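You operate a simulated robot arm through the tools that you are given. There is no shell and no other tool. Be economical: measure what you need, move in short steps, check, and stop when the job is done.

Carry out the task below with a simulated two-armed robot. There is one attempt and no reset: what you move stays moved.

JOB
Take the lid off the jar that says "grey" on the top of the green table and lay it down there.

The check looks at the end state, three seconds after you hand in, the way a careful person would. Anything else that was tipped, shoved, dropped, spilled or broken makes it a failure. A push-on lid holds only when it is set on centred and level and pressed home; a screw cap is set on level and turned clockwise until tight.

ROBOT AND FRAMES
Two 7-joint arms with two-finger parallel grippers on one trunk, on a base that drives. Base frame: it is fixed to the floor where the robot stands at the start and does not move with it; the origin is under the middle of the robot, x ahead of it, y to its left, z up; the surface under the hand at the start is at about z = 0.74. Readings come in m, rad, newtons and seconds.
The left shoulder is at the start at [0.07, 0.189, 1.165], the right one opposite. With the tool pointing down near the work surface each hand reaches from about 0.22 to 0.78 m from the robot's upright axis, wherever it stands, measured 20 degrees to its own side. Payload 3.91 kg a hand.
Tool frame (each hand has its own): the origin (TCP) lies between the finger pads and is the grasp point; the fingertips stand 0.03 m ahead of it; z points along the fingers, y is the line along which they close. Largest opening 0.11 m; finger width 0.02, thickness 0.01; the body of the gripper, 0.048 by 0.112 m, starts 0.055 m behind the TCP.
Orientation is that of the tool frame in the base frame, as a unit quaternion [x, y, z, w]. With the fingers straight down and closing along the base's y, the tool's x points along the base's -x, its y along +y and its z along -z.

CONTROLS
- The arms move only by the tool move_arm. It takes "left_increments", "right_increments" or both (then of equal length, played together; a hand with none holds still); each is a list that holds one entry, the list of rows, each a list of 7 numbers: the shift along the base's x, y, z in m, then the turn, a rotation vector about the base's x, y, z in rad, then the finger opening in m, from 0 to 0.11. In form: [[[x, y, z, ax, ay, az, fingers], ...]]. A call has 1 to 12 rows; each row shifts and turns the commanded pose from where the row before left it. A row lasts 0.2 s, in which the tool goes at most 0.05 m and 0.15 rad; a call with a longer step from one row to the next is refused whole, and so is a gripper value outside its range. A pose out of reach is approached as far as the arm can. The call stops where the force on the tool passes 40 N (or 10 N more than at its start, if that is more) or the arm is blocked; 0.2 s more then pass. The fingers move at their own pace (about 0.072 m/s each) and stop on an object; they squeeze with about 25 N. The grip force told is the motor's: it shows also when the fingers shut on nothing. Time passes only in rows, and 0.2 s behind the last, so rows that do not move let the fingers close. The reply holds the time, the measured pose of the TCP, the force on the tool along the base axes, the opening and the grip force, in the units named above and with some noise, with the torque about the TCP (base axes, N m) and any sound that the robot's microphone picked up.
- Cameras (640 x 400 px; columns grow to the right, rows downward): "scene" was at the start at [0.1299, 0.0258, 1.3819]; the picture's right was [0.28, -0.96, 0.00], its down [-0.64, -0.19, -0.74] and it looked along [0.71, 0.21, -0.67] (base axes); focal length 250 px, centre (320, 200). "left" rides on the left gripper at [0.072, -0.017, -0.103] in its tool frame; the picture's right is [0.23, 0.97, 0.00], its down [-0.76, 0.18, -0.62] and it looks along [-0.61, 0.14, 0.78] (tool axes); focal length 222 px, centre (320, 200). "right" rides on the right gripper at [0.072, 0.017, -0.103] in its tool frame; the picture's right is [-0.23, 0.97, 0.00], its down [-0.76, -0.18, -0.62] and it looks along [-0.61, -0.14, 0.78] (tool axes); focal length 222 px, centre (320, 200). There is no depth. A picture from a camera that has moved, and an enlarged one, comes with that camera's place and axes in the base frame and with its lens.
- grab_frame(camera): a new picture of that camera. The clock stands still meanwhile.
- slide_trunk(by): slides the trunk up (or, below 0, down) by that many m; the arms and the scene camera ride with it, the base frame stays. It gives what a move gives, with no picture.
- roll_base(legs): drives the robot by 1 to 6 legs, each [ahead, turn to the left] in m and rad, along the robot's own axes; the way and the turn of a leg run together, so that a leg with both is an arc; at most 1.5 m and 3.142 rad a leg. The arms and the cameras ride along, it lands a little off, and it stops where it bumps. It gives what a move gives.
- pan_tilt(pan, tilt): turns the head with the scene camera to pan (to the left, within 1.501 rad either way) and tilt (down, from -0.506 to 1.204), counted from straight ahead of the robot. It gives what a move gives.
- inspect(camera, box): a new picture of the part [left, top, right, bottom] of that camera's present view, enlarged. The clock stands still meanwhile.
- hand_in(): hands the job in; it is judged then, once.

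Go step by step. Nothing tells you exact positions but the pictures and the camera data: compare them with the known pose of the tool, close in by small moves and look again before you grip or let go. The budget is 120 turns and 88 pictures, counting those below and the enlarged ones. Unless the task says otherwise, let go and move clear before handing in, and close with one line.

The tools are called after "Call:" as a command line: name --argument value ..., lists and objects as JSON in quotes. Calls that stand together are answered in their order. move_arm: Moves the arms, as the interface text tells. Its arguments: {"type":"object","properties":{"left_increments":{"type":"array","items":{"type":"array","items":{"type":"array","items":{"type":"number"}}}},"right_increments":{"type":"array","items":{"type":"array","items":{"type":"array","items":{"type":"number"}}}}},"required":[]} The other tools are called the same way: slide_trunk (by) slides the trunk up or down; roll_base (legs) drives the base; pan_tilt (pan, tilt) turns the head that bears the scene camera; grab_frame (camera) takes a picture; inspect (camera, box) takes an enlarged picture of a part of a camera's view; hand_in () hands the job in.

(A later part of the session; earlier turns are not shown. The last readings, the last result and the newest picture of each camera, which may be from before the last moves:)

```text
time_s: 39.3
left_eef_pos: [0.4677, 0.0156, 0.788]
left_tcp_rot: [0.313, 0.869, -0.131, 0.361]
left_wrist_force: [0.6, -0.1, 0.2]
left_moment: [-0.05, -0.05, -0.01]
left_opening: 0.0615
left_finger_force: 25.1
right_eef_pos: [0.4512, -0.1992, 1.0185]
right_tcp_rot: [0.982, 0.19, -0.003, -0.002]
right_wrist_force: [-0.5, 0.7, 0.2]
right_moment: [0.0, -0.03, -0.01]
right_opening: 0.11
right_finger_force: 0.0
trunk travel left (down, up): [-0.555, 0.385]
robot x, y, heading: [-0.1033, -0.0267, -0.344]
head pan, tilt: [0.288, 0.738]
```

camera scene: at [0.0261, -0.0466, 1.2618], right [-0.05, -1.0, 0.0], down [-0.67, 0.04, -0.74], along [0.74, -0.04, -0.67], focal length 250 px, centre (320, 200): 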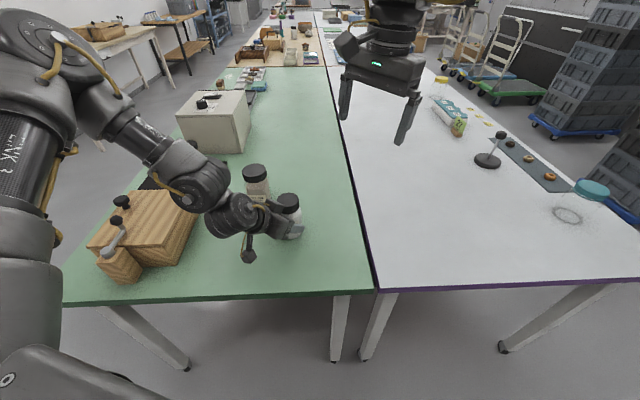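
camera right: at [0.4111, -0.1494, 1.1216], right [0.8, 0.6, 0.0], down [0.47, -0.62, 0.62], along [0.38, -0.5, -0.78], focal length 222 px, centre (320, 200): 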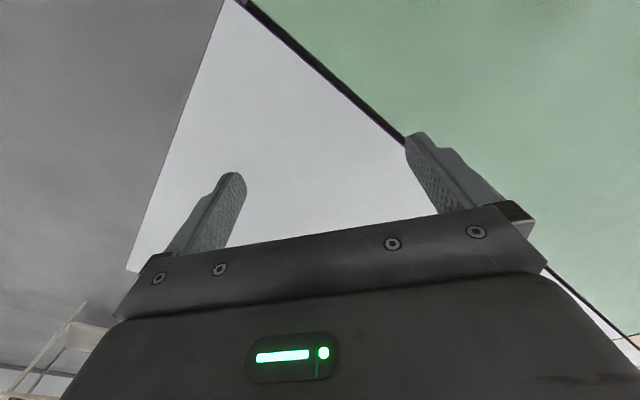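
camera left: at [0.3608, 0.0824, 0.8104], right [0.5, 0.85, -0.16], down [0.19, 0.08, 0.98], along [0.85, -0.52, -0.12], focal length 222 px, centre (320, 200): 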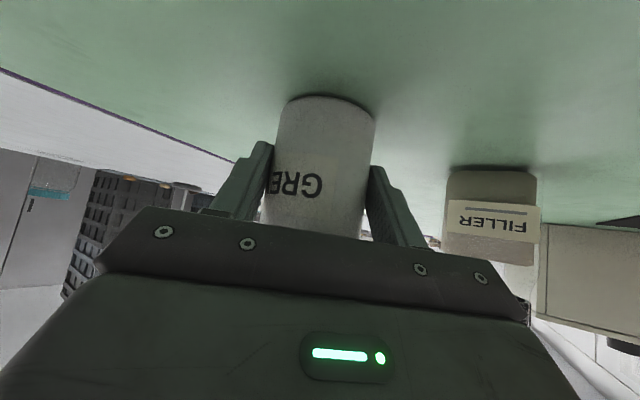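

Call:
move_arm --right_increments '[[[0, 0, 0, 0, 0, -0.135, 0.11], [0, 0, 0, 0, 0, -0.135, 0.11], [0.003, 0.025, 0, 0, 0, -0.135, 0.11], [0.003, 0.025, 0, 0, 0, -0.135, 0.11], [0.004, 0.025, 0, 0, 0, -0.135, 0.11], [0.004, 0.025, 0, 0, 0, -0.135, 0.11], [0.004, 0.025, 0, 0, 0, -0.135, 0.11], [0.004, 0.025, 0, 0, 0, -0.135, 0.11], [0.004, 0.028, 0, 0, 0, 0, 0.11], [0, 0.028, 0, 0, 0, 0, 0.11], [0, 0, 0, 0, 0, 0, 0.11]]]'

Call:
grab_frame --camera "right"

Call:
grab_frame --camera "scene"

```text
time_s: 41.3
left_eef_pos: [0.4674, 0.0146, 0.7881]
left_tcp_rot: [0.313, 0.869, -0.131, 0.36]
left_wrist_force: [-0.8, -0.5, -0.2]
left_moment: [0.07, 0.12, -0.02]
left_opening: 0.0612
left_finger_force: 24.8
right_eef_pos: [0.4217, -0.1182, 0.9683]
right_tcp_rot: [0.93, -0.359, -0.074, -0.018]
right_wrist_force: [-1.0, 0.6, 0.0]
right_moment: [0.03, -0.01, -0.01]
right_opening: 0.1102
right_finger_force: 0.1
right hand out of reach, approached as far as the arm can: row 5, 6, 7, 8, 9
trunk travel left (down, up): [-0.555, 0.385]
robot x, y, heading: [-0.1026, -0.0244, -0.341]
head pan, tilt: [0.288, 0.738]
stopped in row 9 (right hand): the arm was blocked; the commanded pose is now the measured one
```

```text
59 pictures are left
camera right: at [0.475, -0.1867, 1.0607], right [-0.82, -0.57, 0.06], down [-0.36, 0.59, 0.73], along [-0.45, 0.58, -0.68], focal length 222 px, centre (320, 200)
```

right: 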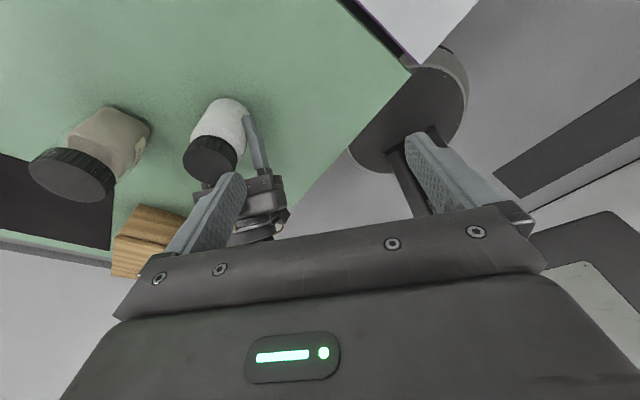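

```text
58 pictures are left
camera scene: at [0.0264, -0.0467, 1.2618], right [-0.05, -1.0, 0.0], down [-0.67, 0.04, -0.74], along [0.74, -0.04, -0.67], focal length 250 px, centre (320, 200)
```

scene: 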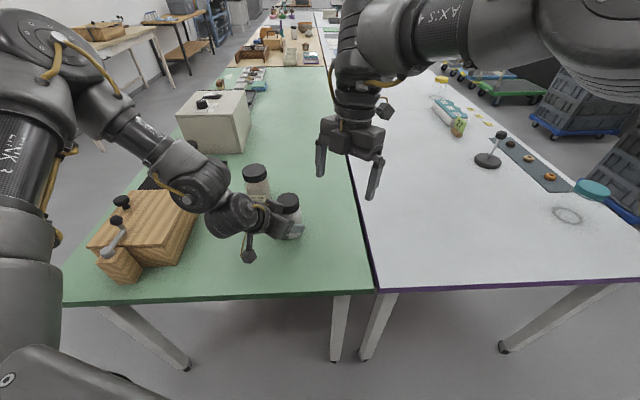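

Right yaw usable range seems about -195° to -25°. I'll return to around yaw -60° (the clearance to the left wrist is adequate) and level the tool.

Call:
move_arm --right_increments '[[[0.01, -0.02, 0.01, 0, 0, 0.14, 0.11], [0.01, -0.02, 0.01, 0, 0, 0.14, 0.11], [0.01, -0.02, 0.01, 0, 0, 0.14, 0.11], [0, -0.02, 0.01, -0.043, -0.063, 0, 0.11], [0, 0, 0.01, -0.043, -0.063, 0, 0.11], [0, 0, 0, 0, 0, 0, 0.11]]]'

```text
time_s: 42.7
left_eef_pos: [0.4685, 0.0151, 0.7889]
left_tcp_rot: [0.313, 0.869, -0.132, 0.36]
left_wrist_force: [-0.6, -0.3, -0.3]
left_moment: [0.05, 0.06, 0.02]
left_opening: 0.0611
left_finger_force: 25.0
right_eef_pos: [0.4507, -0.2048, 1.0117]
right_tcp_rot: [0.985, -0.168, -0.015, 0.024]
right_wrist_force: [-0.5, -0.5, 0.3]
right_moment: [-0.01, -0.01, -0.02]
right_opening: 0.1099
right_finger_force: 0.2
trunk travel left (down, up): [-0.555, 0.385]
robot x, y, heading: [-0.1031, -0.0251, -0.343]
head pan, tilt: [0.288, 0.738]
```

Call:
move_arm --right_increments '[[[0, 0, 0, 0.042, -0.038, 0, 0.11], [0, 0, 0, 0, 0, 0.145, 0.11], [0, 0, 0, 0, 0, 0.145, 0.11], [0, 0, 0, 0, 0, 0.145, 0.11], [0, 0, 0, 0, 0, 0.145, 0.11], [0, 0, 0, 0, 0, 0.145, 0.11], [0, 0, 0, 0, 0, 0.145, 0.11], [0, 0, 0, 0, 0, 0.145, 0.11], [0, 0, 0, 0, 0, 0.145, 0.11], [0, 0, 0, 0, 0, 0.145, 0.11], [0, 0, 0, 0, 0, 0.145, 0.11], [0, 0, 0, 0, 0, 0.145, 0.11]]]'

Call:
move_arm --right_increments '[[[0, 0.02, 0, 0, 0, 0.14, 0.11], [0, 0.025, 0, 0, 0, 0.14, 0.11], [0.005, 0.025, 0, 0, 0, 0.14, 0.11], [0.005, 0.025, 0, 0, 0, 0.14, 0.11], [0.005, 0.025, 0, 0, 0, 0.1, 0.11], [0.005, 0.025, 0, 0, 0, 0, 0.11], [0, 0, 0, 0, 0, 0, 0.11]]]'

Call:
grab_frame --camera "scene"

Call:
grab_frame --camera "right"

```text
time_s: 45.3
left_eef_pos: [0.469, 0.0153, 0.7885]
left_tcp_rot: [0.312, 0.869, -0.131, 0.361]
left_wrist_force: [-0.1, -0.3, -0.3]
left_moment: [0.01, 0.02, 0.0]
left_opening: 0.0613
left_finger_force: 24.9
right_eef_pos: [0.4489, -0.1948, 1.0164]
right_tcp_rot: [0.802, 0.597, 0.012, 0.0]
right_wrist_force: [0.9, -0.3, 0.3]
right_moment: [0.02, 0.01, 0.0]
right_opening: 0.1101
right_finger_force: 0.0
trunk travel left (down, up): [-0.555, 0.385]
robot x, y, heading: [-0.1056, -0.0258, -0.337]
head pan, tilt: [0.288, 0.738]
```

```text
time_s: 47.1
left_eef_pos: [0.4677, 0.0158, 0.7895]
left_tcp_rot: [0.313, 0.869, -0.13, 0.361]
left_wrist_force: [0.5, -0.9, 1.1]
left_moment: [0.03, 0.03, 0.0]
left_opening: 0.0612
left_finger_force: 25.2
right_eef_pos: [0.443, -0.1348, 1.0142]
right_tcp_rot: [0.589, 0.806, 0.03, -0.037]
right_wrist_force: [0.4, -0.2, 0.8]
right_moment: [0.0, 0.01, -0.01]
right_opening: 0.11
right_finger_force: 0.1
right hand out of reach, approached as far as the arm can: row 4, 5, 6
trunk travel left (down, up): [-0.555, 0.385]
robot x, y, heading: [-0.1059, -0.0277, -0.341]
head pan, tilt: [0.288, 0.738]
stopped in row 7 (right hand): the arm was blocked; the commanded pose is now the measured one
```

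```text
57 pictures are left
camera scene: at [0.0263, -0.0466, 1.2619], right [-0.05, -1.0, 0.0], down [-0.67, 0.04, -0.74], along [0.74, -0.04, -0.67], focal length 250 px, centre (320, 200)
```

scene: 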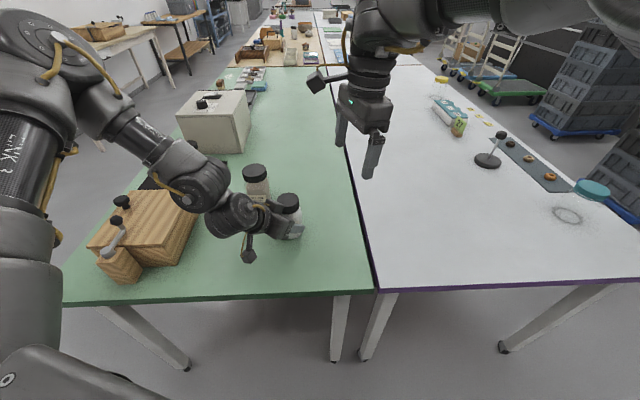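

```text
56 pictures are left
camera right: at [0.4404, -0.0705, 1.1257], right [1.0, 0.08, -0.02], down [0.08, -0.83, 0.55], along [0.03, -0.54, -0.84], focal length 222 px, centre (320, 200)
```

right: 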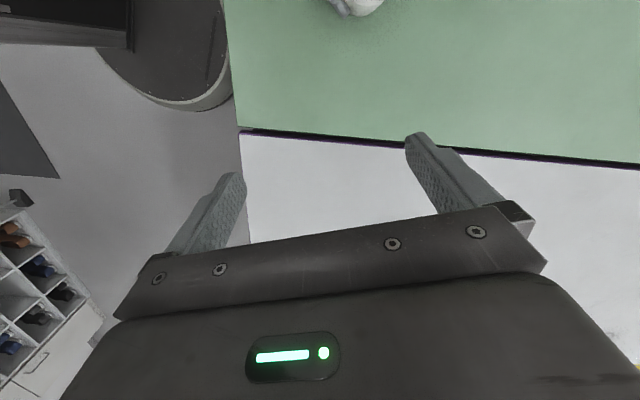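

The right arm gets blocked moving inward at this height. Reach should be better lower down, so I'll drop it to just above lid height over the free area, level it and try again.

Call:
move_arm --right_increments '[[[0.01, -0.01, -0.02, -0.046, -0.012, 0, 0.11], [0.01, -0.01, -0.025, -0.046, -0.012, 0, 0.11], [0.01, 0, -0.025, 0, 0, 0, 0.11], [0.005, 0, -0.025, 0, 0, 0, 0.11], [0, 0, 0, 0, 0, 0, 0.11], [0, 0.02, 0, 0, 0, 0, 0.11], [0, 0.02, 0, 0, 0, 0, 0.11], [0, 0.02, 0, 0, 0, 0, 0.11], [0, 0, 0, 0, 0, 0, 0.11]]]'

```text
time_s: 49.1
left_eef_pos: [0.4683, 0.0149, 0.7886]
left_tcp_rot: [0.313, 0.868, -0.132, 0.363]
left_wrist_force: [0.3, -0.2, 0.0]
left_moment: [0.06, 0.01, 0.0]
left_opening: 0.0611
left_finger_force: 25.3
right_eef_pos: [0.4563, -0.1335, 0.9209]
right_tcp_rot: [0.592, 0.806, -0.001, -0.003]
right_wrist_force: [-0.1, 0.3, 0.2]
right_moment: [0.0, -0.02, 0.0]
right_opening: 0.11
right_finger_force: 0.1
right hand out of reach, approached as far as the arm can: row 4, 6, 7, 8
trunk travel left (down, up): [-0.555, 0.385]
robot x, y, heading: [-0.1051, -0.0274, -0.342]
head pan, tilt: [0.288, 0.738]
```

Call:
move_arm --right_increments '[[[0, 0, 0, 0, 0, -0.14, 0.11], [0, 0, 0, 0, 0, -0.14, 0.11], [0, 0, 0, 0, 0, -0.14, 0.11], [0, 0, 0, 0, 0, -0.14, 0.11], [0, 0, 0, 0, 0, -0.14, 0.11], [0, 0.02, 0, 0, 0, 0, 0.11], [0, 0.02, 0, 0, 0, 0, 0.11], [0, 0, 0, 0, 0, 0, 0.11]]]'

Call:
pan_tilt --pan 0.0 --tilt 0.3

Call:
grab_frame --camera "scene"

```text
time_s: 50.9
left_eef_pos: [0.4677, 0.0168, 0.7893]
left_tcp_rot: [0.313, 0.868, -0.131, 0.362]
left_wrist_force: [0.0, 0.5, 0.3]
left_moment: [0.09, 0.01, -0.01]
left_opening: 0.0612
left_finger_force: 25.4
right_eef_pos: [0.4385, -0.1125, 0.9218]
right_tcp_rot: [0.83, 0.558, -0.001, -0.001]
right_wrist_force: [-0.1, -0.2, -0.7]
right_moment: [0.0, 0.02, 0.01]
right_opening: 0.1099
right_finger_force: 0.1
right hand out of reach, approached as far as the arm can: row 6, 7
trunk travel left (down, up): [-0.555, 0.385]
robot x, y, heading: [-0.1034, -0.0276, -0.342]
head pan, tilt: [0.288, 0.738]
```

```text
time_s: 51.8
left_eef_pos: [0.4692, 0.0154, 0.7883]
left_tcp_rot: [0.313, 0.869, -0.131, 0.361]
left_wrist_force: [-0.1, 1.0, 1.0]
left_moment: [0.04, 0.01, 0.0]
left_opening: 0.061
left_finger_force: 25.1
right_eef_pos: [0.4371, -0.113, 0.9222]
right_tcp_rot: [0.83, 0.558, -0.002, -0.001]
right_wrist_force: [-0.4, -0.3, 0.6]
right_moment: [-0.01, 0.03, -0.03]
right_opening: 0.1102
right_finger_force: 0.1
trunk travel left (down, up): [-0.555, 0.385]
robot x, y, heading: [-0.1051, -0.027, -0.339]
head pan, tilt: [0.0, 0.3]
```

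```text
55 pictures are left
camera scene: at [0.0313, -0.0729, 1.301], right [-0.33, -0.94, 0.0], down [-0.28, 0.1, -0.95], along [0.9, -0.32, -0.3], focal length 250 px, centre (320, 200)
```

scene: 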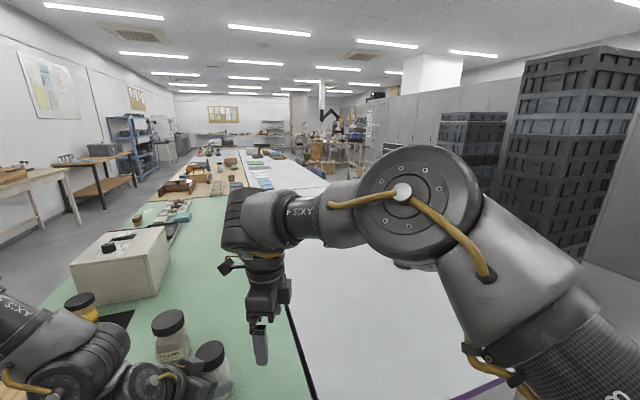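

The jar needs to sit nearer the robot's centre line for both arms to reach it. I'll release the jar, back the left hand out, move the right hand out, then turn the base slightly left.

Call:
move_arm --left_increments '[[[0, 0, 0, 0, 0, 0, 0.11], [0, 0, 0, 0, 0, 0, 0.11], [0, 0, 0, 0, 0, 0, 0.11], [-0.01, 0.0082, 0.0127, 0, 0, 0, 0.11], [-0.01, 0.0082, 0.0127, 0, 0, 0, 0.11], [-0.01, 0.0082, 0.0127, 0, 0, 0, 0.11], [-0.01, 0.0082, 0.0127, 0, 0, 0, 0.11], [-0.01, 0.0082, 0.0127, 0, 0, 0, 0.11], [-0.01, 0.0082, 0.0127, 0, 0, 0, 0.11], [0, 0, 0.03, 0, 0, 0, 0.11], [0, 0, 0.03, 0, 0, 0, 0.11], [0, 0, 0.03, 0, 0, 0, 0.11]]]' --right_increments '[[[0.01, -0.02, 0.0, 0, 0, 0, 0.11], [0.01, -0.02, 0, 0, 0, 0.1, 0.11], [0, -0.02, 0.01, 0, 0, 0.1, 0.11], [0, -0.02, 0.01, 0, 0, 0.1, 0.11], [0, -0.02, 0.01, 0, 0, 0.1, 0.11], [0, -0.02, 0, 0, 0, 0, 0.11], [0, 0, 0, 0, 0, 0, 0.11], [0, 0, 0, 0, 0, 0, 0.11], [0, 0, 0, 0, 0, 0, 0.11], [0, 0, 0, 0, 0, 0, 0.11], [0, 0, 0, 0, 0, 0, 0.11], [0, 0, 0, 0, 0, 0, 0.11]]]'

Call:
pan_tilt --pan 0.2 --tilt 0.7

Call:
grab_frame --camera "scene"

```text
time_s: 54.4
left_eef_pos: [0.4264, 0.0626, 0.9538]
left_tcp_rot: [0.313, 0.869, -0.132, 0.361]
left_wrist_force: [-0.2, 0.5, 0.9]
left_moment: [0.0, -0.03, 0.03]
left_opening: 0.11
left_finger_force: 0.1
left hand out of reach, approached as far as the arm can: row 8, 9
right_eef_pos: [0.4563, -0.2337, 0.9524]
right_tcp_rot: [0.702, 0.712, -0.002, 0.001]
right_wrist_force: [-0.5, 0.9, -0.1]
right_moment: [-0.02, -0.03, -0.05]
right_opening: 0.1101
right_finger_force: 0.0
trunk travel left (down, up): [-0.555, 0.385]
robot x, y, heading: [-0.1014, -0.0258, -0.338]
head pan, tilt: [0.0, 0.3]
```

```text
time_s: 55.2
left_eef_pos: [0.427, 0.0624, 0.9517]
left_tcp_rot: [0.312, 0.869, -0.131, 0.361]
left_wrist_force: [0.2, 0.6, 0.4]
left_moment: [-0.02, 0.01, -0.01]
left_opening: 0.1098
left_finger_force: 0.1
right_eef_pos: [0.4563, -0.2348, 0.9518]
right_tcp_rot: [0.702, 0.712, -0.003, 0.0]
right_wrist_force: [1.4, 0.6, 0.2]
right_moment: [-0.01, -0.03, -0.02]
right_opening: 0.11
right_finger_force: 0.1
trunk travel left (down, up): [-0.555, 0.385]
robot x, y, heading: [-0.1044, -0.0257, -0.34]
head pan, tilt: [0.201, 0.7]
```

```text
54 pictures are left
camera scene: at [0.0269, -0.0537, 1.2651], right [-0.14, -0.99, 0.0], down [-0.64, 0.09, -0.77], along [0.76, -0.11, -0.64], focal length 250 px, centre (320, 200)
```

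scene: 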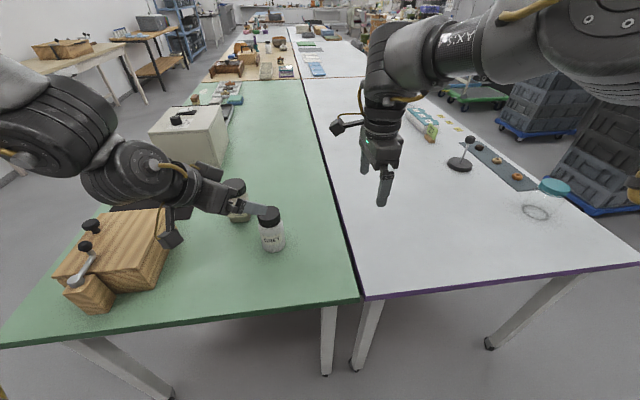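

Call:
roll_base --legs '[[0, 0.2], [0.07, 0]]'

```text
time_s: 57.0
left_eef_pos: [0.4685, 0.1538, 0.953]
left_tcp_rot: [0.227, 0.895, -0.096, 0.373]
left_wrist_force: [0.0, 0.0, -0.1]
left_moment: [0.03, 0.03, 0.0]
left_opening: 0.1101
left_finger_force: 0.0
right_eef_pos: [0.5539, -0.1316, 0.9514]
right_tcp_rot: [0.629, 0.777, -0.002, 0.0]
right_wrist_force: [0.4, 0.9, 0.5]
right_moment: [0.01, 0.03, -0.03]
right_opening: 0.11
right_finger_force: 0.1
trunk travel left (down, up): [-0.555, 0.385]
robot x, y, heading: [-0.0335, -0.0368, -0.145]
head pan, tilt: [0.201, 0.7]
```

First I'll test whether the right hand can now get over the jar.

Call:
move_arm --right_increments '[[[-0.02, 0.025, 0, 0, 0, 0, 0.11], [-0.02, 0.025, 0, 0, 0, 0, 0.11], [-0.02, 0.03, 0, 0, 0, 0, 0.11], [-0.01, 0.03, 0, 0, 0, 0, 0.11], [-0.007, 0.028, 0, 0, 0, 0, 0.11], [0, 0, 0, 0, 0, 0, 0.11]]]'

Call:
grab_frame --camera "scene"

```text
time_s: 58.4
left_eef_pos: [0.4677, 0.1534, 0.9522]
left_tcp_rot: [0.227, 0.895, -0.096, 0.372]
left_wrist_force: [0.0, -0.2, 0.4]
left_moment: [0.0, -0.01, -0.01]
left_opening: 0.1101
left_finger_force: 0.1
right_eef_pos: [0.4903, -0.008, 0.9609]
right_tcp_rot: [0.646, 0.763, 0.012, -0.014]
right_wrist_force: [-0.3, -0.1, 0.3]
right_moment: [0.0, -0.01, 0.01]
right_opening: 0.1101
right_finger_force: 0.0
trunk travel left (down, up): [-0.555, 0.385]
robot x, y, heading: [-0.033, -0.0404, -0.139]
head pan, tilt: [0.201, 0.7]
```

```text
53 pictures are left
camera scene: at [0.0986, -0.0376, 1.2651], right [0.05, -1.0, 0.0], down [-0.64, -0.04, -0.77], along [0.76, 0.04, -0.64], focal length 250 px, centre (320, 200)
```

scene: 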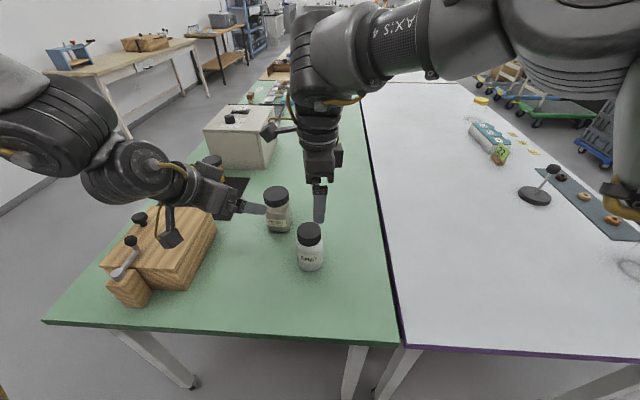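

The right hand reaches. I'll move it aside and try the left hand with more inward yaw and a slightly flatter tilt.

Call:
move_arm --right_increments '[[[0.01, -0.03, 0, 0, 0, 0, 0.11], [0.01, -0.03, 0, 0, 0, 0, 0.11], [0.01, -0.03, 0, 0, 0, 0, 0.11], [0.01, -0.03, 0, 0, 0, 0, 0.11], [0.01, -0.03, 0, 0, 0, 0, 0.11], [0, -0.03, 0, 0, 0, 0, 0.11], [0, 0, 0, 0, 0, 0, 0.11], [0, 0, 0, 0, 0, 0, 0.11]]]' --left_increments '[[[0, 0, 0, 0, 0, -0.12, 0.11], [0, 0, 0, 0, 0, -0.12, 0.11], [0, 0, 0, 0, 0, -0.12, 0.11], [0, 0, 0, 0, 0, -0.12, 0.11], [0, 0, 0, 0, 0, -0.12, 0.11], [0, 0, 0, -0.107, -0.055, 0, 0.11], [-0.02, 0, -0.02, 0, 0, 0, 0.11], [0, 0, 0, 0, 0, 0, 0.11]]]'

```text
time_s: 60.2
left_eef_pos: [0.4481, 0.1525, 0.9335]
left_tcp_rot: [0.469, 0.767, -0.23, 0.374]
left_wrist_force: [0.0, -0.1, 0.8]
left_moment: [-0.02, -0.01, 0.03]
left_opening: 0.1101
left_finger_force: 0.0
right_eef_pos: [0.5282, -0.1724, 0.9536]
right_tcp_rot: [0.63, 0.777, -0.003, 0.0]
right_wrist_force: [0.1, 0.0, 0.4]
right_moment: [0.0, -0.01, 0.01]
right_opening: 0.1099
right_finger_force: 0.1
trunk travel left (down, up): [-0.555, 0.385]
robot x, y, heading: [-0.0325, -0.0373, -0.145]
head pan, tilt: [0.201, 0.7]
```

Call:
move_arm --left_increments '[[[-0.004, 0, -0.026, 0, 0, 0, 0.11], [-0.005, -0.02, -0.026, 0, 0, 0, 0.11], [-0.005, -0.02, -0.026, 0, 0, 0, 0.11], [0, -0.022, 0, 0, 0, 0, 0.11], [0, 0, 0, 0, 0, 0, 0.11]]]'

```text
time_s: 61.4
left_eef_pos: [0.4341, 0.0919, 0.8534]
left_tcp_rot: [0.468, 0.767, -0.23, 0.374]
left_wrist_force: [0.0, 0.4, 0.1]
left_moment: [0.01, 0.01, 0.0]
left_opening: 0.1099
left_finger_force: 0.1
right_eef_pos: [0.5294, -0.1712, 0.9527]
right_tcp_rot: [0.63, 0.776, -0.003, 0.0]
right_wrist_force: [-0.2, -0.2, 0.1]
right_moment: [-0.02, 0.0, 0.0]
right_opening: 0.1099
right_finger_force: 0.1
trunk travel left (down, up): [-0.555, 0.385]
robot x, y, heading: [-0.0342, -0.0377, -0.144]
head pan, tilt: [0.201, 0.7]
```

Call:
move_arm --left_increments '[[[0.0064, -0.0128, -0.011, 0, 0, 0, 0.11], [0.0064, -0.0128, -0.011, 0, 0, 0, 0.11], [0.0064, -0.0128, -0.011, 0, 0, 0, 0.11], [0.0064, -0.0128, -0.011, 0, 0, 0, 0.11], [0.0032, -0.0064, -0.0055, 0, 0, 0, 0.11], [0, 0, 0, 0, 0, 0, 0.11]]]'

Call:
grab_frame --camera "left"

Call:
inspect --camera "scene" --box '[230, 180, 390, 280]'

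```text
time_s: 62.8
left_eef_pos: [0.4638, 0.034, 0.8049]
left_tcp_rot: [0.468, 0.767, -0.23, 0.374]
left_wrist_force: [0.1, 0.2, 0.1]
left_moment: [0.01, 0.01, 0.02]
left_opening: 0.1102
left_finger_force: 0.1
right_eef_pos: [0.5289, -0.1705, 0.9548]
right_tcp_rot: [0.63, 0.777, -0.002, 0.001]
right_wrist_force: [-0.7, 0.6, -0.6]
right_moment: [0.02, -0.02, -0.01]
right_opening: 0.1099
right_finger_force: 0.1
trunk travel left (down, up): [-0.555, 0.385]
robot x, y, heading: [-0.0357, -0.0365, -0.147]
head pan, tilt: [0.201, 0.7]
```

```text
52 pictures are left
camera left: at [0.3906, 0.1385, 0.8113], right [0.8, 0.57, -0.18], down [0.15, 0.1, 0.98], along [0.58, -0.82, 0.0], focal length 222 px, centre (320, 200)
```

left: 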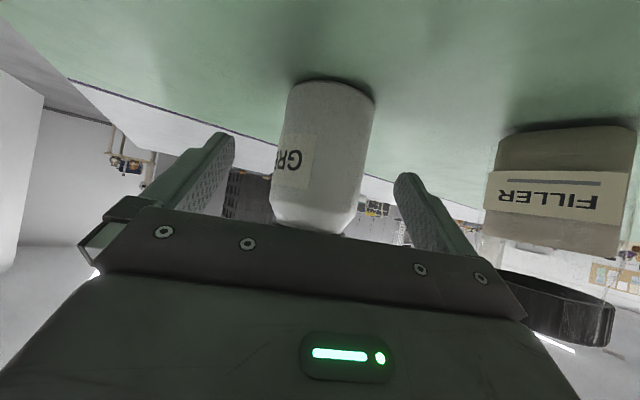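

```text
4.00 times, centred on (310, 230) of scene
camera zoom: at [0.0989, -0.0376, 1.265], right [0.05, -1.0, 0.0], down [-0.64, -0.04, -0.76], along [0.76, 0.04, -0.64], focal length 998 px, centre (360, 80)
```

zoom: 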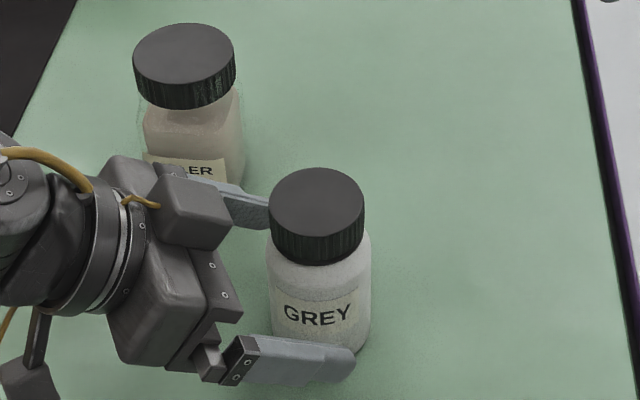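

Call:
move_arm --left_increments '[[[0.0045, -0.0095, -0.009, 0, 0, 0, 0.11], [0.0045, -0.0085, -0.008, 0, 0, 0, 0.11], [0, 0, 0, 0, 0, 0, 0.09], [0, 0, 0, 0, 0, 0, 0.075]]]'

Call:
grab_frame --camera "left"

Call:
inspect --camera "scene" --box '[230, 180, 390, 280]'

```text
time_s: 63.8
left_eef_pos: [0.471, 0.0248, 0.7987]
left_tcp_rot: [0.469, 0.767, -0.23, 0.374]
left_wrist_force: [0.4, 0.6, -0.3]
left_moment: [0.02, 0.02, -0.01]
left_opening: 0.0751
left_finger_force: 0.1
left hand out of reach, approached as far as the arm can: row 2
right_eef_pos: [0.529, -0.1704, 0.9532]
right_tcp_rot: [0.629, 0.778, -0.002, 0.001]
right_wrist_force: [-0.7, 0.0, -0.2]
right_moment: [-0.02, 0.02, 0.0]
right_opening: 0.11
right_finger_force: 0.1
trunk travel left (down, up): [-0.555, 0.385]
robot x, y, heading: [-0.0341, -0.0353, -0.149]
head pan, tilt: [0.201, 0.7]
```

```text
50 pictures are left
camera left: at [0.3977, 0.1301, 0.8043], right [0.8, 0.57, -0.18], down [0.15, 0.1, 0.98], along [0.58, -0.82, 0.0], focal length 222 px, centre (320, 200)
```

left: 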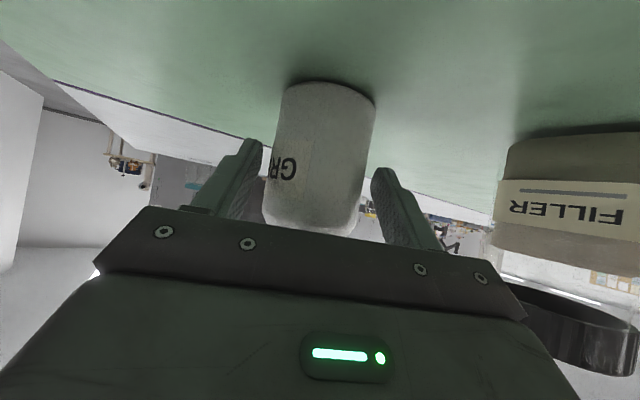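

```text
4.00 times, centred on (310, 230) of scene
camera zoom: at [0.0989, -0.0378, 1.265], right [0.05, -1.0, 0.0], down [-0.64, -0.04, -0.76], along [0.76, 0.04, -0.64], focal length 998 px, centre (360, 80)
```

zoom: 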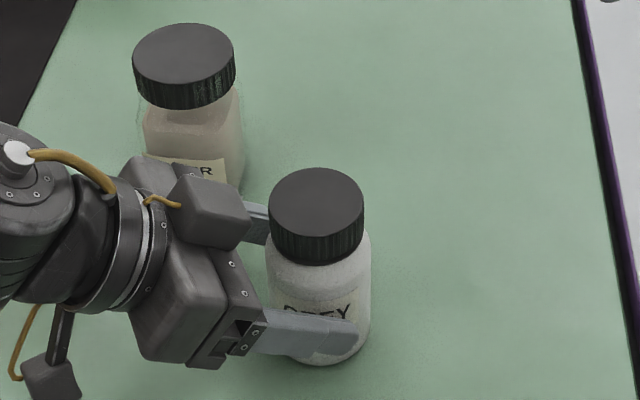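

Call:
move_arm --left_increments '[[[0, 0, 0, 0, 0, 0, 0.06], [0, 0, 0, 0, 0, 0, 0.03], [0, 0, 0, 0, 0, 0, 0.03], [0, 0, 0, 0, 0, 0, 0.03]]]'

Call:
inspect --camera "scene" --box '[230, 180, 390, 280]'

```text
time_s: 64.8
left_eef_pos: [0.4707, 0.0245, 0.7975]
left_tcp_rot: [0.469, 0.767, -0.229, 0.373]
left_wrist_force: [-0.4, 0.9, 0.9]
left_moment: [-0.07, 0.1, -0.03]
left_opening: 0.0612
left_finger_force: 24.9
right_eef_pos: [0.5286, -0.1723, 0.9536]
right_tcp_rot: [0.629, 0.777, -0.003, 0.0]
right_wrist_force: [-0.9, 0.3, 0.0]
right_moment: [-0.02, -0.02, -0.02]
right_opening: 0.1101
right_finger_force: 0.2
trunk travel left (down, up): [-0.555, 0.385]
robot x, y, heading: [-0.0352, -0.0317, -0.144]
head pan, tilt: [0.201, 0.7]
```

```text
4.00 times, centred on (310, 230) of scene
camera zoom: at [0.0988, -0.0379, 1.265], right [0.05, -1.0, 0.0], down [-0.64, -0.04, -0.76], along [0.76, 0.04, -0.64], focal length 998 px, centre (360, 80)
```

zoom: 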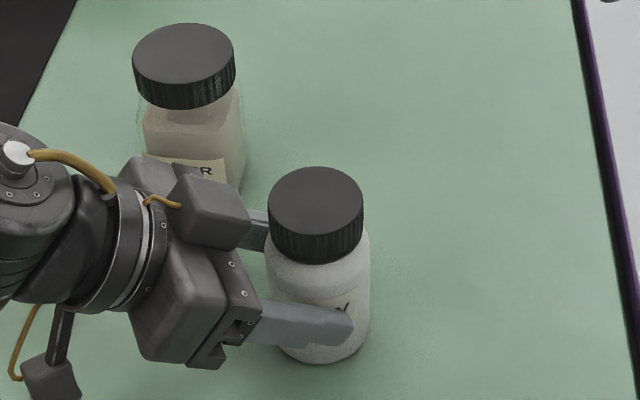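

The jar body is gripped again, with the lid centre at about (0.476, 0.006). Now I'll bring the right hand over the lid at yaw ≈ -105°, ready for a counter-clockwise stroke.

Call:
move_arm --right_increments '[[[-0.01, 0.02, 0, 0, 0, -0.12, 0.11], [-0.01, 0.02, 0, 0, 0, -0.12, 0.11], [-0.01, 0.025, 0, 0, 0, -0.12, 0.11], [-0.01, 0.025, 0, 0, 0, -0.11, 0.11], [-0.006, 0.025, -0.005, 0, 0, 0, 0.11], [-0.006, 0.025, -0.005, 0, 0, 0, 0.11], [0, 0.02, -0.005, 0, 0, 0, 0.11], [0, 0.019, -0.003, 0, 0, 0, 0.11], [0, 0, 0, 0, 0, 0, 0.11]]]'

Call:
grab_frame --camera "right"

Call:
inspect --camera "scene" --box '[210, 120, 402, 240]'

```text
time_s: 66.8
left_eef_pos: [0.4705, 0.0249, 0.798]
left_tcp_rot: [0.469, 0.767, -0.23, 0.373]
left_wrist_force: [-0.2, 0.8, 0.7]
left_moment: [-0.06, 0.02, -0.01]
left_opening: 0.061
left_finger_force: 25.1
right_eef_pos: [0.476, 0.0018, 0.937]
right_tcp_rot: [0.795, 0.607, -0.001, -0.002]
right_wrist_force: [-0.5, -0.2, 0.4]
right_moment: [-0.01, -0.01, 0.01]
right_opening: 0.1099
right_finger_force: 0.0
trunk travel left (down, up): [-0.555, 0.385]
robot x, y, heading: [-0.0333, -0.0365, -0.146]
head pan, tilt: [0.201, 0.7]
```

```text
47 pictures are left
camera right: at [0.5121, 0.0686, 1.0401], right [0.88, -0.47, 0.0], down [-0.37, -0.69, 0.62], along [-0.3, -0.55, -0.78], focal length 222 px, centre (320, 200)
```

right: 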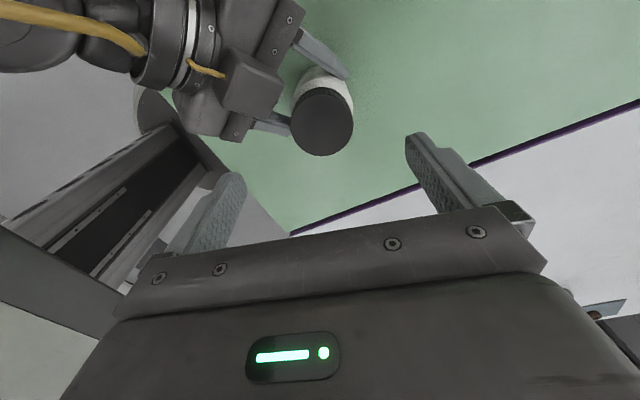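

```text
3.33 times, centred on (306, 180) of scene
camera zoom: at [0.0988, -0.038, 1.265], right [0.05, -1.0, 0.0], down [-0.64, -0.04, -0.76], along [0.76, 0.04, -0.64], focal length 832 px, centre (367, 267)
```

zoom: 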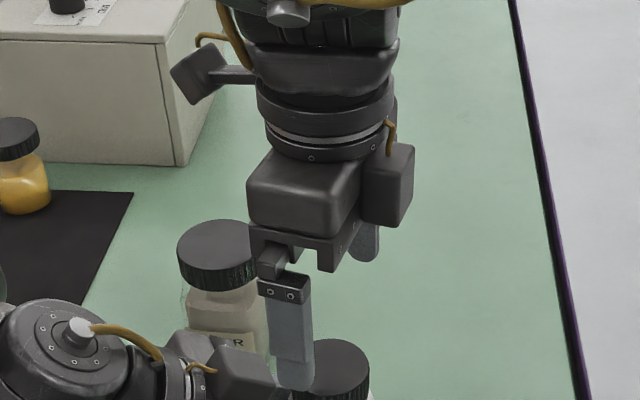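

Call:
inspect --camera "right" --box '[230, 40, 422, 160]'

```text
3.33 times, centred on (326, 100) of right
camera zoom: at [0.5121, 0.0686, 1.0401], right [0.88, -0.47, 0.0], down [-0.37, -0.69, 0.62], along [-0.3, -0.55, -0.78], focal length 740 px, centre (300, 533)
```

zoom: 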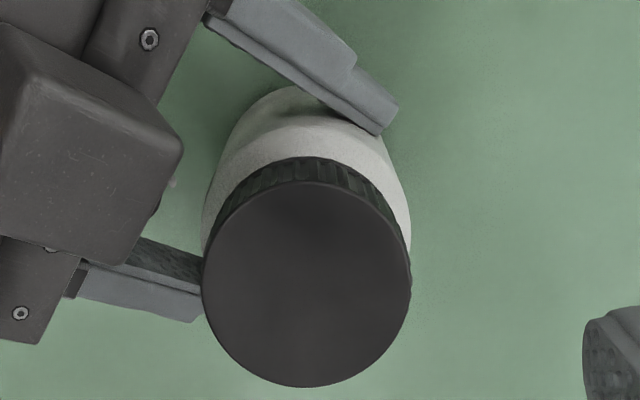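

Lid centre fused at about (0.479, 0.008). I'll narrow the fingers to 0.076 and descend to just above the final height to check.

Call:
move_arm --right_increments '[[[0.003, 0.006, 0, 0, 0, 0, 0.076], [0, 0, 0, 0, 0, 0, 0.076], [0, 0, -0.02, 0, 0, 0, 0.076], [0, 0, -0.02, 0, 0, 0, 0.076], [0, 0, 0, 0, 0, 0, 0.076]]]'

Call:
grab_frame --camera "right"

Call:
inspect --camera "scene" --box '[210, 150, 402, 270]'

```text
time_s: 68.0
left_eef_pos: [0.4697, 0.0255, 0.7978]
left_tcp_rot: [0.469, 0.766, -0.23, 0.374]
left_wrist_force: [-1.3, -1.1, 0.4]
left_moment: [-0.06, 0.05, 0.0]
left_opening: 0.0609
left_finger_force: 25.1
right_eef_pos: [0.4801, 0.0087, 0.8936]
right_tcp_rot: [0.795, 0.607, -0.003, -0.001]
right_wrist_force: [-0.5, 0.7, -0.8]
right_moment: [0.01, -0.03, 0.0]
right_opening: 0.076
right_finger_force: 0.1
trunk travel left (down, up): [-0.555, 0.385]
robot x, y, heading: [-0.0328, -0.0355, -0.144]
head pan, tilt: [0.201, 0.7]
```

```text
44 pictures are left
camera right: at [0.516, 0.0742, 0.9967], right [0.88, -0.47, 0.0], down [-0.37, -0.69, 0.63], along [-0.3, -0.55, -0.78], focal length 222 px, centre (320, 200)
```

right: 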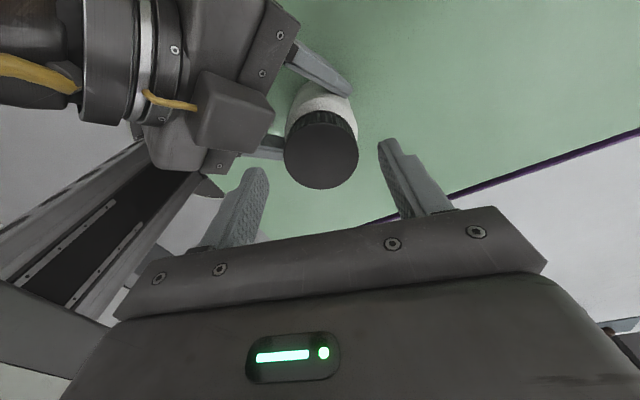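

```text
3.33 times, centred on (306, 210) of scene
camera zoom: at [0.0989, -0.0379, 1.265], right [0.05, -1.0, 0.0], down [-0.64, -0.04, -0.76], along [0.76, 0.04, -0.64], focal length 832 px, centre (367, 167)
```

zoom: 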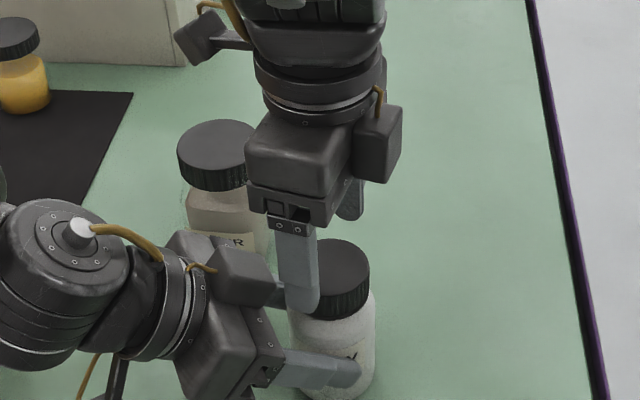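

The lid lines up between the right fingers. I'll descend and grip it.

Call:
move_arm --right_increments '[[[0, 0, -0.01, 0, 0, 0, 0.076], [0, 0, -0.01, 0, 0, 0, 0.076], [0, 0, 0, 0, 0, 0, 0.06], [0, 0, 0, 0, 0, 0, 0.03], [0, 0, 0, 0, 0, 0, 0.03], [0, 0, 0, 0, 0, 0, 0.03]]]'

Call:
grab_frame --camera "right"

Call:
inspect --camera "scene" --box '[210, 150, 402, 270]'

```text
time_s: 69.4
left_eef_pos: [0.4708, 0.0239, 0.7986]
left_tcp_rot: [0.469, 0.767, -0.23, 0.372]
left_wrist_force: [-13.7, 5.8, 6.5]
left_moment: [-0.27, -0.49, -0.2]
left_opening: 0.0612
left_finger_force: 24.8
right_eef_pos: [0.4795, 0.0089, 0.8727]
right_tcp_rot: [0.794, 0.608, -0.002, 0.002]
right_wrist_force: [17.0, -5.0, -1.5]
right_moment: [-0.21, -0.71, 0.05]
right_opening: 0.0516
right_finger_force: 24.8
trunk travel left (down, up): [-0.555, 0.385]
robot x, y, heading: [-0.0344, -0.0352, -0.145]
head pan, tilt: [0.201, 0.7]
```

```text
42 pictures are left
camera right: at [0.5154, 0.0768, 0.977], right [0.88, -0.47, 0.0], down [-0.37, -0.69, 0.63], along [-0.3, -0.55, -0.78], focal length 222 px, centre (320, 200)
```

right: 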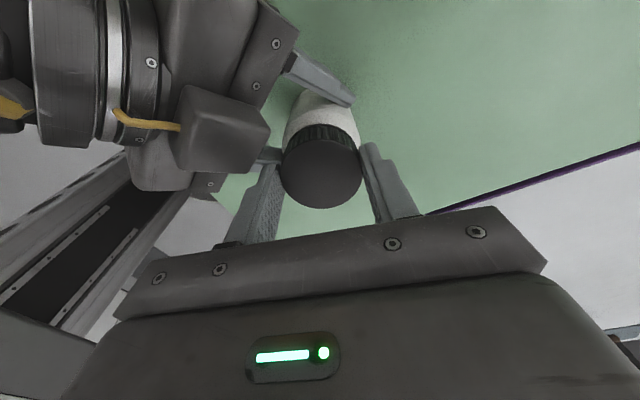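

```text
3.33 times, centred on (306, 210) of scene
camera zoom: at [0.0989, -0.0378, 1.2651], right [0.05, -1.0, 0.0], down [-0.64, -0.04, -0.76], along [0.76, 0.04, -0.64], focal length 832 px, centre (367, 167)
```

zoom: 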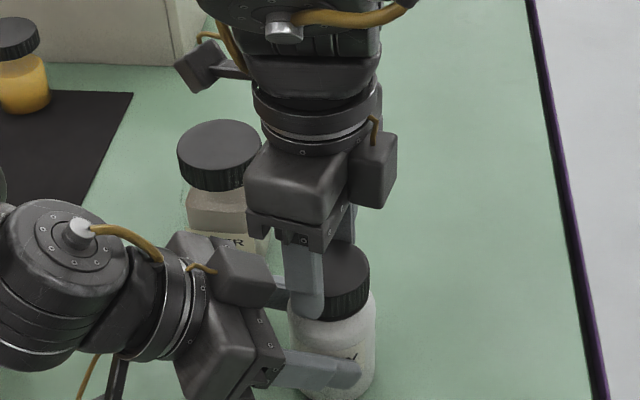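

Lid gripped (0.0516 m), with a side load because the hand is slightly off. I'll ease 2 mm along +x and start turning counter-clockwise.

Call:
move_arm --right_increments '[[[0.002, -0.0005, 0, 0, 0, 0, 0.03], [0, 0, 0, 0, 0, 0.1, 0.03], [0, 0, 0, 0, 0, 0.1, 0.03], [0, 0, 0, 0, 0, 0, 0.03]]]'

```text
time_s: 70.4
left_eef_pos: [0.4716, 0.0244, 0.7977]
left_tcp_rot: [0.469, 0.767, -0.229, 0.374]
left_wrist_force: [5.2, -4.4, 0.7]
left_moment: [0.27, 0.45, 0.06]
left_opening: 0.0611
left_finger_force: 25.2
right_eef_pos: [0.4804, 0.0106, 0.8736]
right_tcp_rot: [0.729, 0.685, -0.001, -0.003]
right_wrist_force: [-5.1, 5.0, 0.5]
right_moment: [0.12, 0.11, -0.05]
right_opening: 0.0517
right_finger_force: 24.7
trunk travel left (down, up): [-0.555, 0.385]
robot x, y, heading: [-0.0352, -0.0361, -0.147]
head pan, tilt: [0.201, 0.7]
```

It turned with almost no resisting torque, so I'll continue the stroke.

Call:
move_arm --right_increments '[[[-0.0005, -0.001, 0, 0, 0, 0.12, 0.03], [0, 0, 0, 0, 0, 0.12, 0.03], [0, 0, 0, 0, 0, 0.12, 0.03], [0, 0, 0, 0, 0, 0.12, 0.03], [0, 0, 0, 0, 0, 0, 0.03]]]'

Call:
inspect --camera "right" --box '[230, 90, 422, 210]'

```text
time_s: 71.6
left_eef_pos: [0.4716, 0.0258, 0.7981]
left_tcp_rot: [0.468, 0.766, -0.229, 0.375]
left_wrist_force: [21.5, -9.2, 0.4]
left_moment: [0.04, 0.38, 0.37]
left_opening: 0.0608
left_finger_force: 25.3
right_eef_pos: [0.4817, 0.009, 0.8737]
right_tcp_rot: [0.546, 0.837, -0.002, -0.001]
right_wrist_force: [-19.6, 8.8, 3.0]
right_moment: [0.46, 0.95, -0.06]
right_opening: 0.0516
right_finger_force: 24.7
trunk travel left (down, up): [-0.555, 0.385]
robot x, y, heading: [-0.0366, -0.0371, -0.146]
head pan, tilt: [0.201, 0.7]
```

```text
3.33 times, centred on (326, 150) of right
camera zoom: at [0.4681, 0.082, 0.9778], right [0.98, 0.19, 0.0], down [0.15, -0.77, 0.62], along [0.11, -0.61, -0.78], focal length 740 px, centre (300, 367)
```

zoom: 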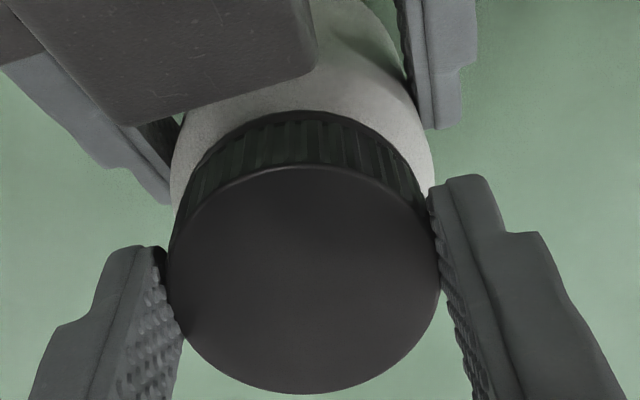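

Call:
move_arm --right_increments '[[[-0.0017, 0.0008, 0, 0, 0, 0.1, 0.03], [0, 0, 0, 0, 0, 0.1, 0.03], [0, 0, 0.0005, 0, 0, 0.1, 0.03], [0, 0, 0, 0, 0, 0, 0.03]]]'

Call:
move_arm --right_increments '[[[0, 0, 0.001, 0, 0, 0, 0.03], [0, 0, 0.001, 0, 0, 0, 0.03], [0, 0, 0, 0, 0, 0, 0.03]]]'

```text
time_s: 72.6
left_eef_pos: [0.4714, 0.0252, 0.7993]
left_tcp_rot: [0.468, 0.767, -0.229, 0.375]
left_wrist_force: [19.5, 6.7, 8.2]
left_moment: [-0.61, -0.08, 0.47]
left_opening: 0.0613
left_finger_force: 25.0
right_eef_pos: [0.4807, 0.0072, 0.8749]
right_tcp_rot: [0.416, 0.909, -0.002, 0.001]
right_wrist_force: [-17.2, -7.0, -0.9]
right_moment: [-0.35, 0.69, -0.01]
right_opening: 0.0519
right_finger_force: 24.9
trunk travel left (down, up): [-0.555, 0.385]
robot x, y, heading: [-0.0339, -0.0383, -0.149]
head pan, tilt: [0.201, 0.7]
```

```text
time_s: 73.4
left_eef_pos: [0.4706, 0.0255, 0.7984]
left_tcp_rot: [0.469, 0.767, -0.229, 0.374]
left_wrist_force: [13.4, 15.5, 17.0]
left_moment: [-0.55, -0.24, 0.5]
left_opening: 0.0611
left_finger_force: 25.3
right_eef_pos: [0.4808, 0.0076, 0.8751]
right_tcp_rot: [0.416, 0.909, -0.002, -0.001]
right_wrist_force: [-11.1, -15.0, -10.4]
right_moment: [-0.78, 0.36, -0.04]
right_opening: 0.0517
right_finger_force: 25.2
trunk travel left (down, up): [-0.555, 0.385]
robot x, y, heading: [-0.0358, -0.0367, -0.149]
head pan, tilt: [0.201, 0.7]
```

The lid is still held by threads, so it is a screw cap and it's turning. I'll open, wind back and regrip for the next stroke.

Call:
move_arm --right_increments '[[[0, 0, -0.001, 0, 0, 0, 0.076], [-0.001, 0, -0.001, 0, 0, 0, 0.076], [0, 0, 0, 0, 0, -0.14, 0.076], [0, 0, 0, 0, 0, -0.14, 0.076], [0, 0, 0, 0, 0, -0.14, 0.076], [0, 0, 0, 0, 0, -0.14, 0.076], [0, 0, 0, 0, 0, -0.14, 0.076], [0, 0, 0, 0, 0, -0.14, 0.076], [0, 0, 0, 0, 0, -0.14, 0.076], [0, 0, 0, 0, 0, -0.06, 0.076], [0, 0, 0, 0, 0, 0, 0.076]]]'

Call:
inspect --camera "right" --box '[230, 90, 422, 210]'

```text
time_s: 75.8
left_eef_pos: [0.4711, 0.0249, 0.7976]
left_tcp_rot: [0.469, 0.767, -0.23, 0.373]
left_wrist_force: [-0.3, 0.2, -0.1]
left_moment: [0.09, 0.03, 0.0]
left_opening: 0.0613
left_finger_force: 25.2
right_eef_pos: [0.4783, 0.0112, 0.8734]
right_tcp_rot: [0.812, 0.584, -0.003, -0.001]
right_wrist_force: [-0.2, -0.7, -0.5]
right_moment: [0.0, 0.0, 0.01]
right_opening: 0.076
right_finger_force: 0.0
trunk travel left (down, up): [-0.555, 0.385]
robot x, y, heading: [-0.0348, -0.0348, -0.145]
head pan, tilt: [0.201, 0.7]
```

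```text
3.33 times, centred on (326, 150) of right
camera zoom: at [0.5181, 0.0755, 0.9771], right [0.85, -0.52, 0.0], down [-0.41, -0.66, 0.63], along [-0.33, -0.53, -0.78], focal length 740 px, centre (300, 367)
```

zoom: 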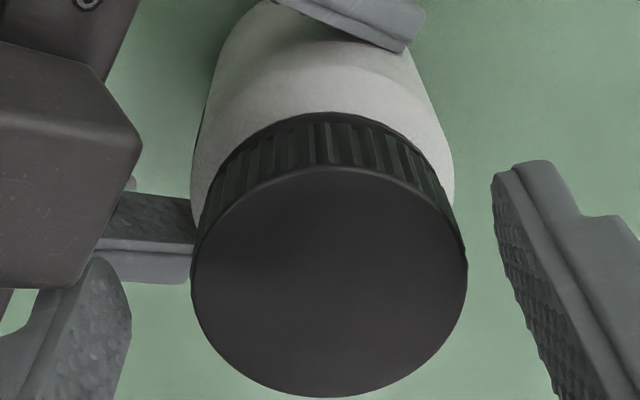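

Call:
move_arm --right_increments '[[[0.002, -0.002, 0, 0, 0, 0, 0.06], [0, 0, 0, 0, 0, 0, 0.03], [0, 0, 0, 0, 0, 0, 0.03], [0, 0, 0, 0, 0, 0, 0.03], [0, 0, 0, 0, 0, 0.12, 0.03], [0, 0, 0, 0, 0, 0.14, 0.03], [0, 0, 0, 0, 0, 0.14, 0.03], [0, 0, 0, 0, 0, 0.14, 0.03], [0, 0, 0.0003, 0, 0, 0.14, 0.03], [0, 0, 0, 0, 0, 0.14, 0.03], [0, 0, 0, 0, 0, 0.14, 0.03], [0, 0, 0, 0, 0, 0.14, 0.03]]]'

```text
time_s: 78.4
left_eef_pos: [0.4733, 0.0244, 0.7988]
left_tcp_rot: [0.467, 0.767, -0.229, 0.376]
left_wrist_force: [16.8, -8.1, -1.0]
left_moment: [0.15, 0.49, 0.23]
left_opening: 0.0611
left_finger_force: 24.8
right_eef_pos: [0.4809, 0.0072, 0.8741]
right_tcp_rot: [0.386, 0.922, -0.002, -0.005]
right_wrist_force: [-16.8, 8.6, 0.6]
right_moment: [0.56, 0.77, -0.05]
right_opening: 0.0513
right_finger_force: 24.9
trunk travel left (down, up): [-0.555, 0.385]
robot x, y, heading: [-0.0362, -0.0392, -0.143]
head pan, tilt: [0.201, 0.7]
```

Call:
move_arm --right_increments '[[[-0.001, 0, 0.001, 0, 0, 0, 0.03], [0, 0, 0.001, 0, 0, 0, 0.03], [0, 0, 0, 0, 0, 0, 0.03]]]'

Call:
inspect --camera "right" --box '[230, 90, 422, 210]'

```text
time_s: 79.2
left_eef_pos: [0.4728, 0.0239, 0.7986]
left_tcp_rot: [0.468, 0.767, -0.23, 0.375]
left_wrist_force: [13.6, -7.2, 5.0]
left_moment: [0.11, 0.43, 0.19]
left_opening: 0.0608
left_finger_force: 24.8
right_eef_pos: [0.4812, 0.0053, 0.8751]
right_tcp_rot: [0.39, 0.921, 0.0, -0.003]
right_wrist_force: [-13.6, 6.8, -8.9]
right_moment: [0.34, 0.49, 0.01]
right_opening: 0.0512
right_finger_force: 24.7
trunk travel left (down, up): [-0.555, 0.385]
robot x, y, heading: [-0.0385, -0.0345, -0.144]
head pan, tilt: [0.201, 0.7]
```

```text
3.33 times, centred on (326, 150) of right
camera zoom: at [0.4431, 0.0701, 0.9797], right [0.86, 0.52, 0.0], down [0.41, -0.67, 0.62], along [0.32, -0.53, -0.78], focal length 740 px, centre (300, 367)
```

zoom: 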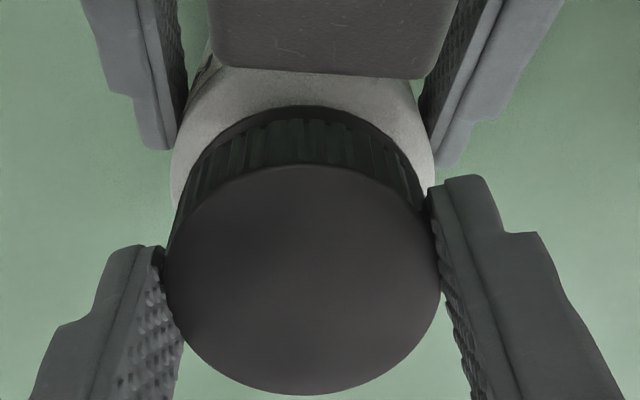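

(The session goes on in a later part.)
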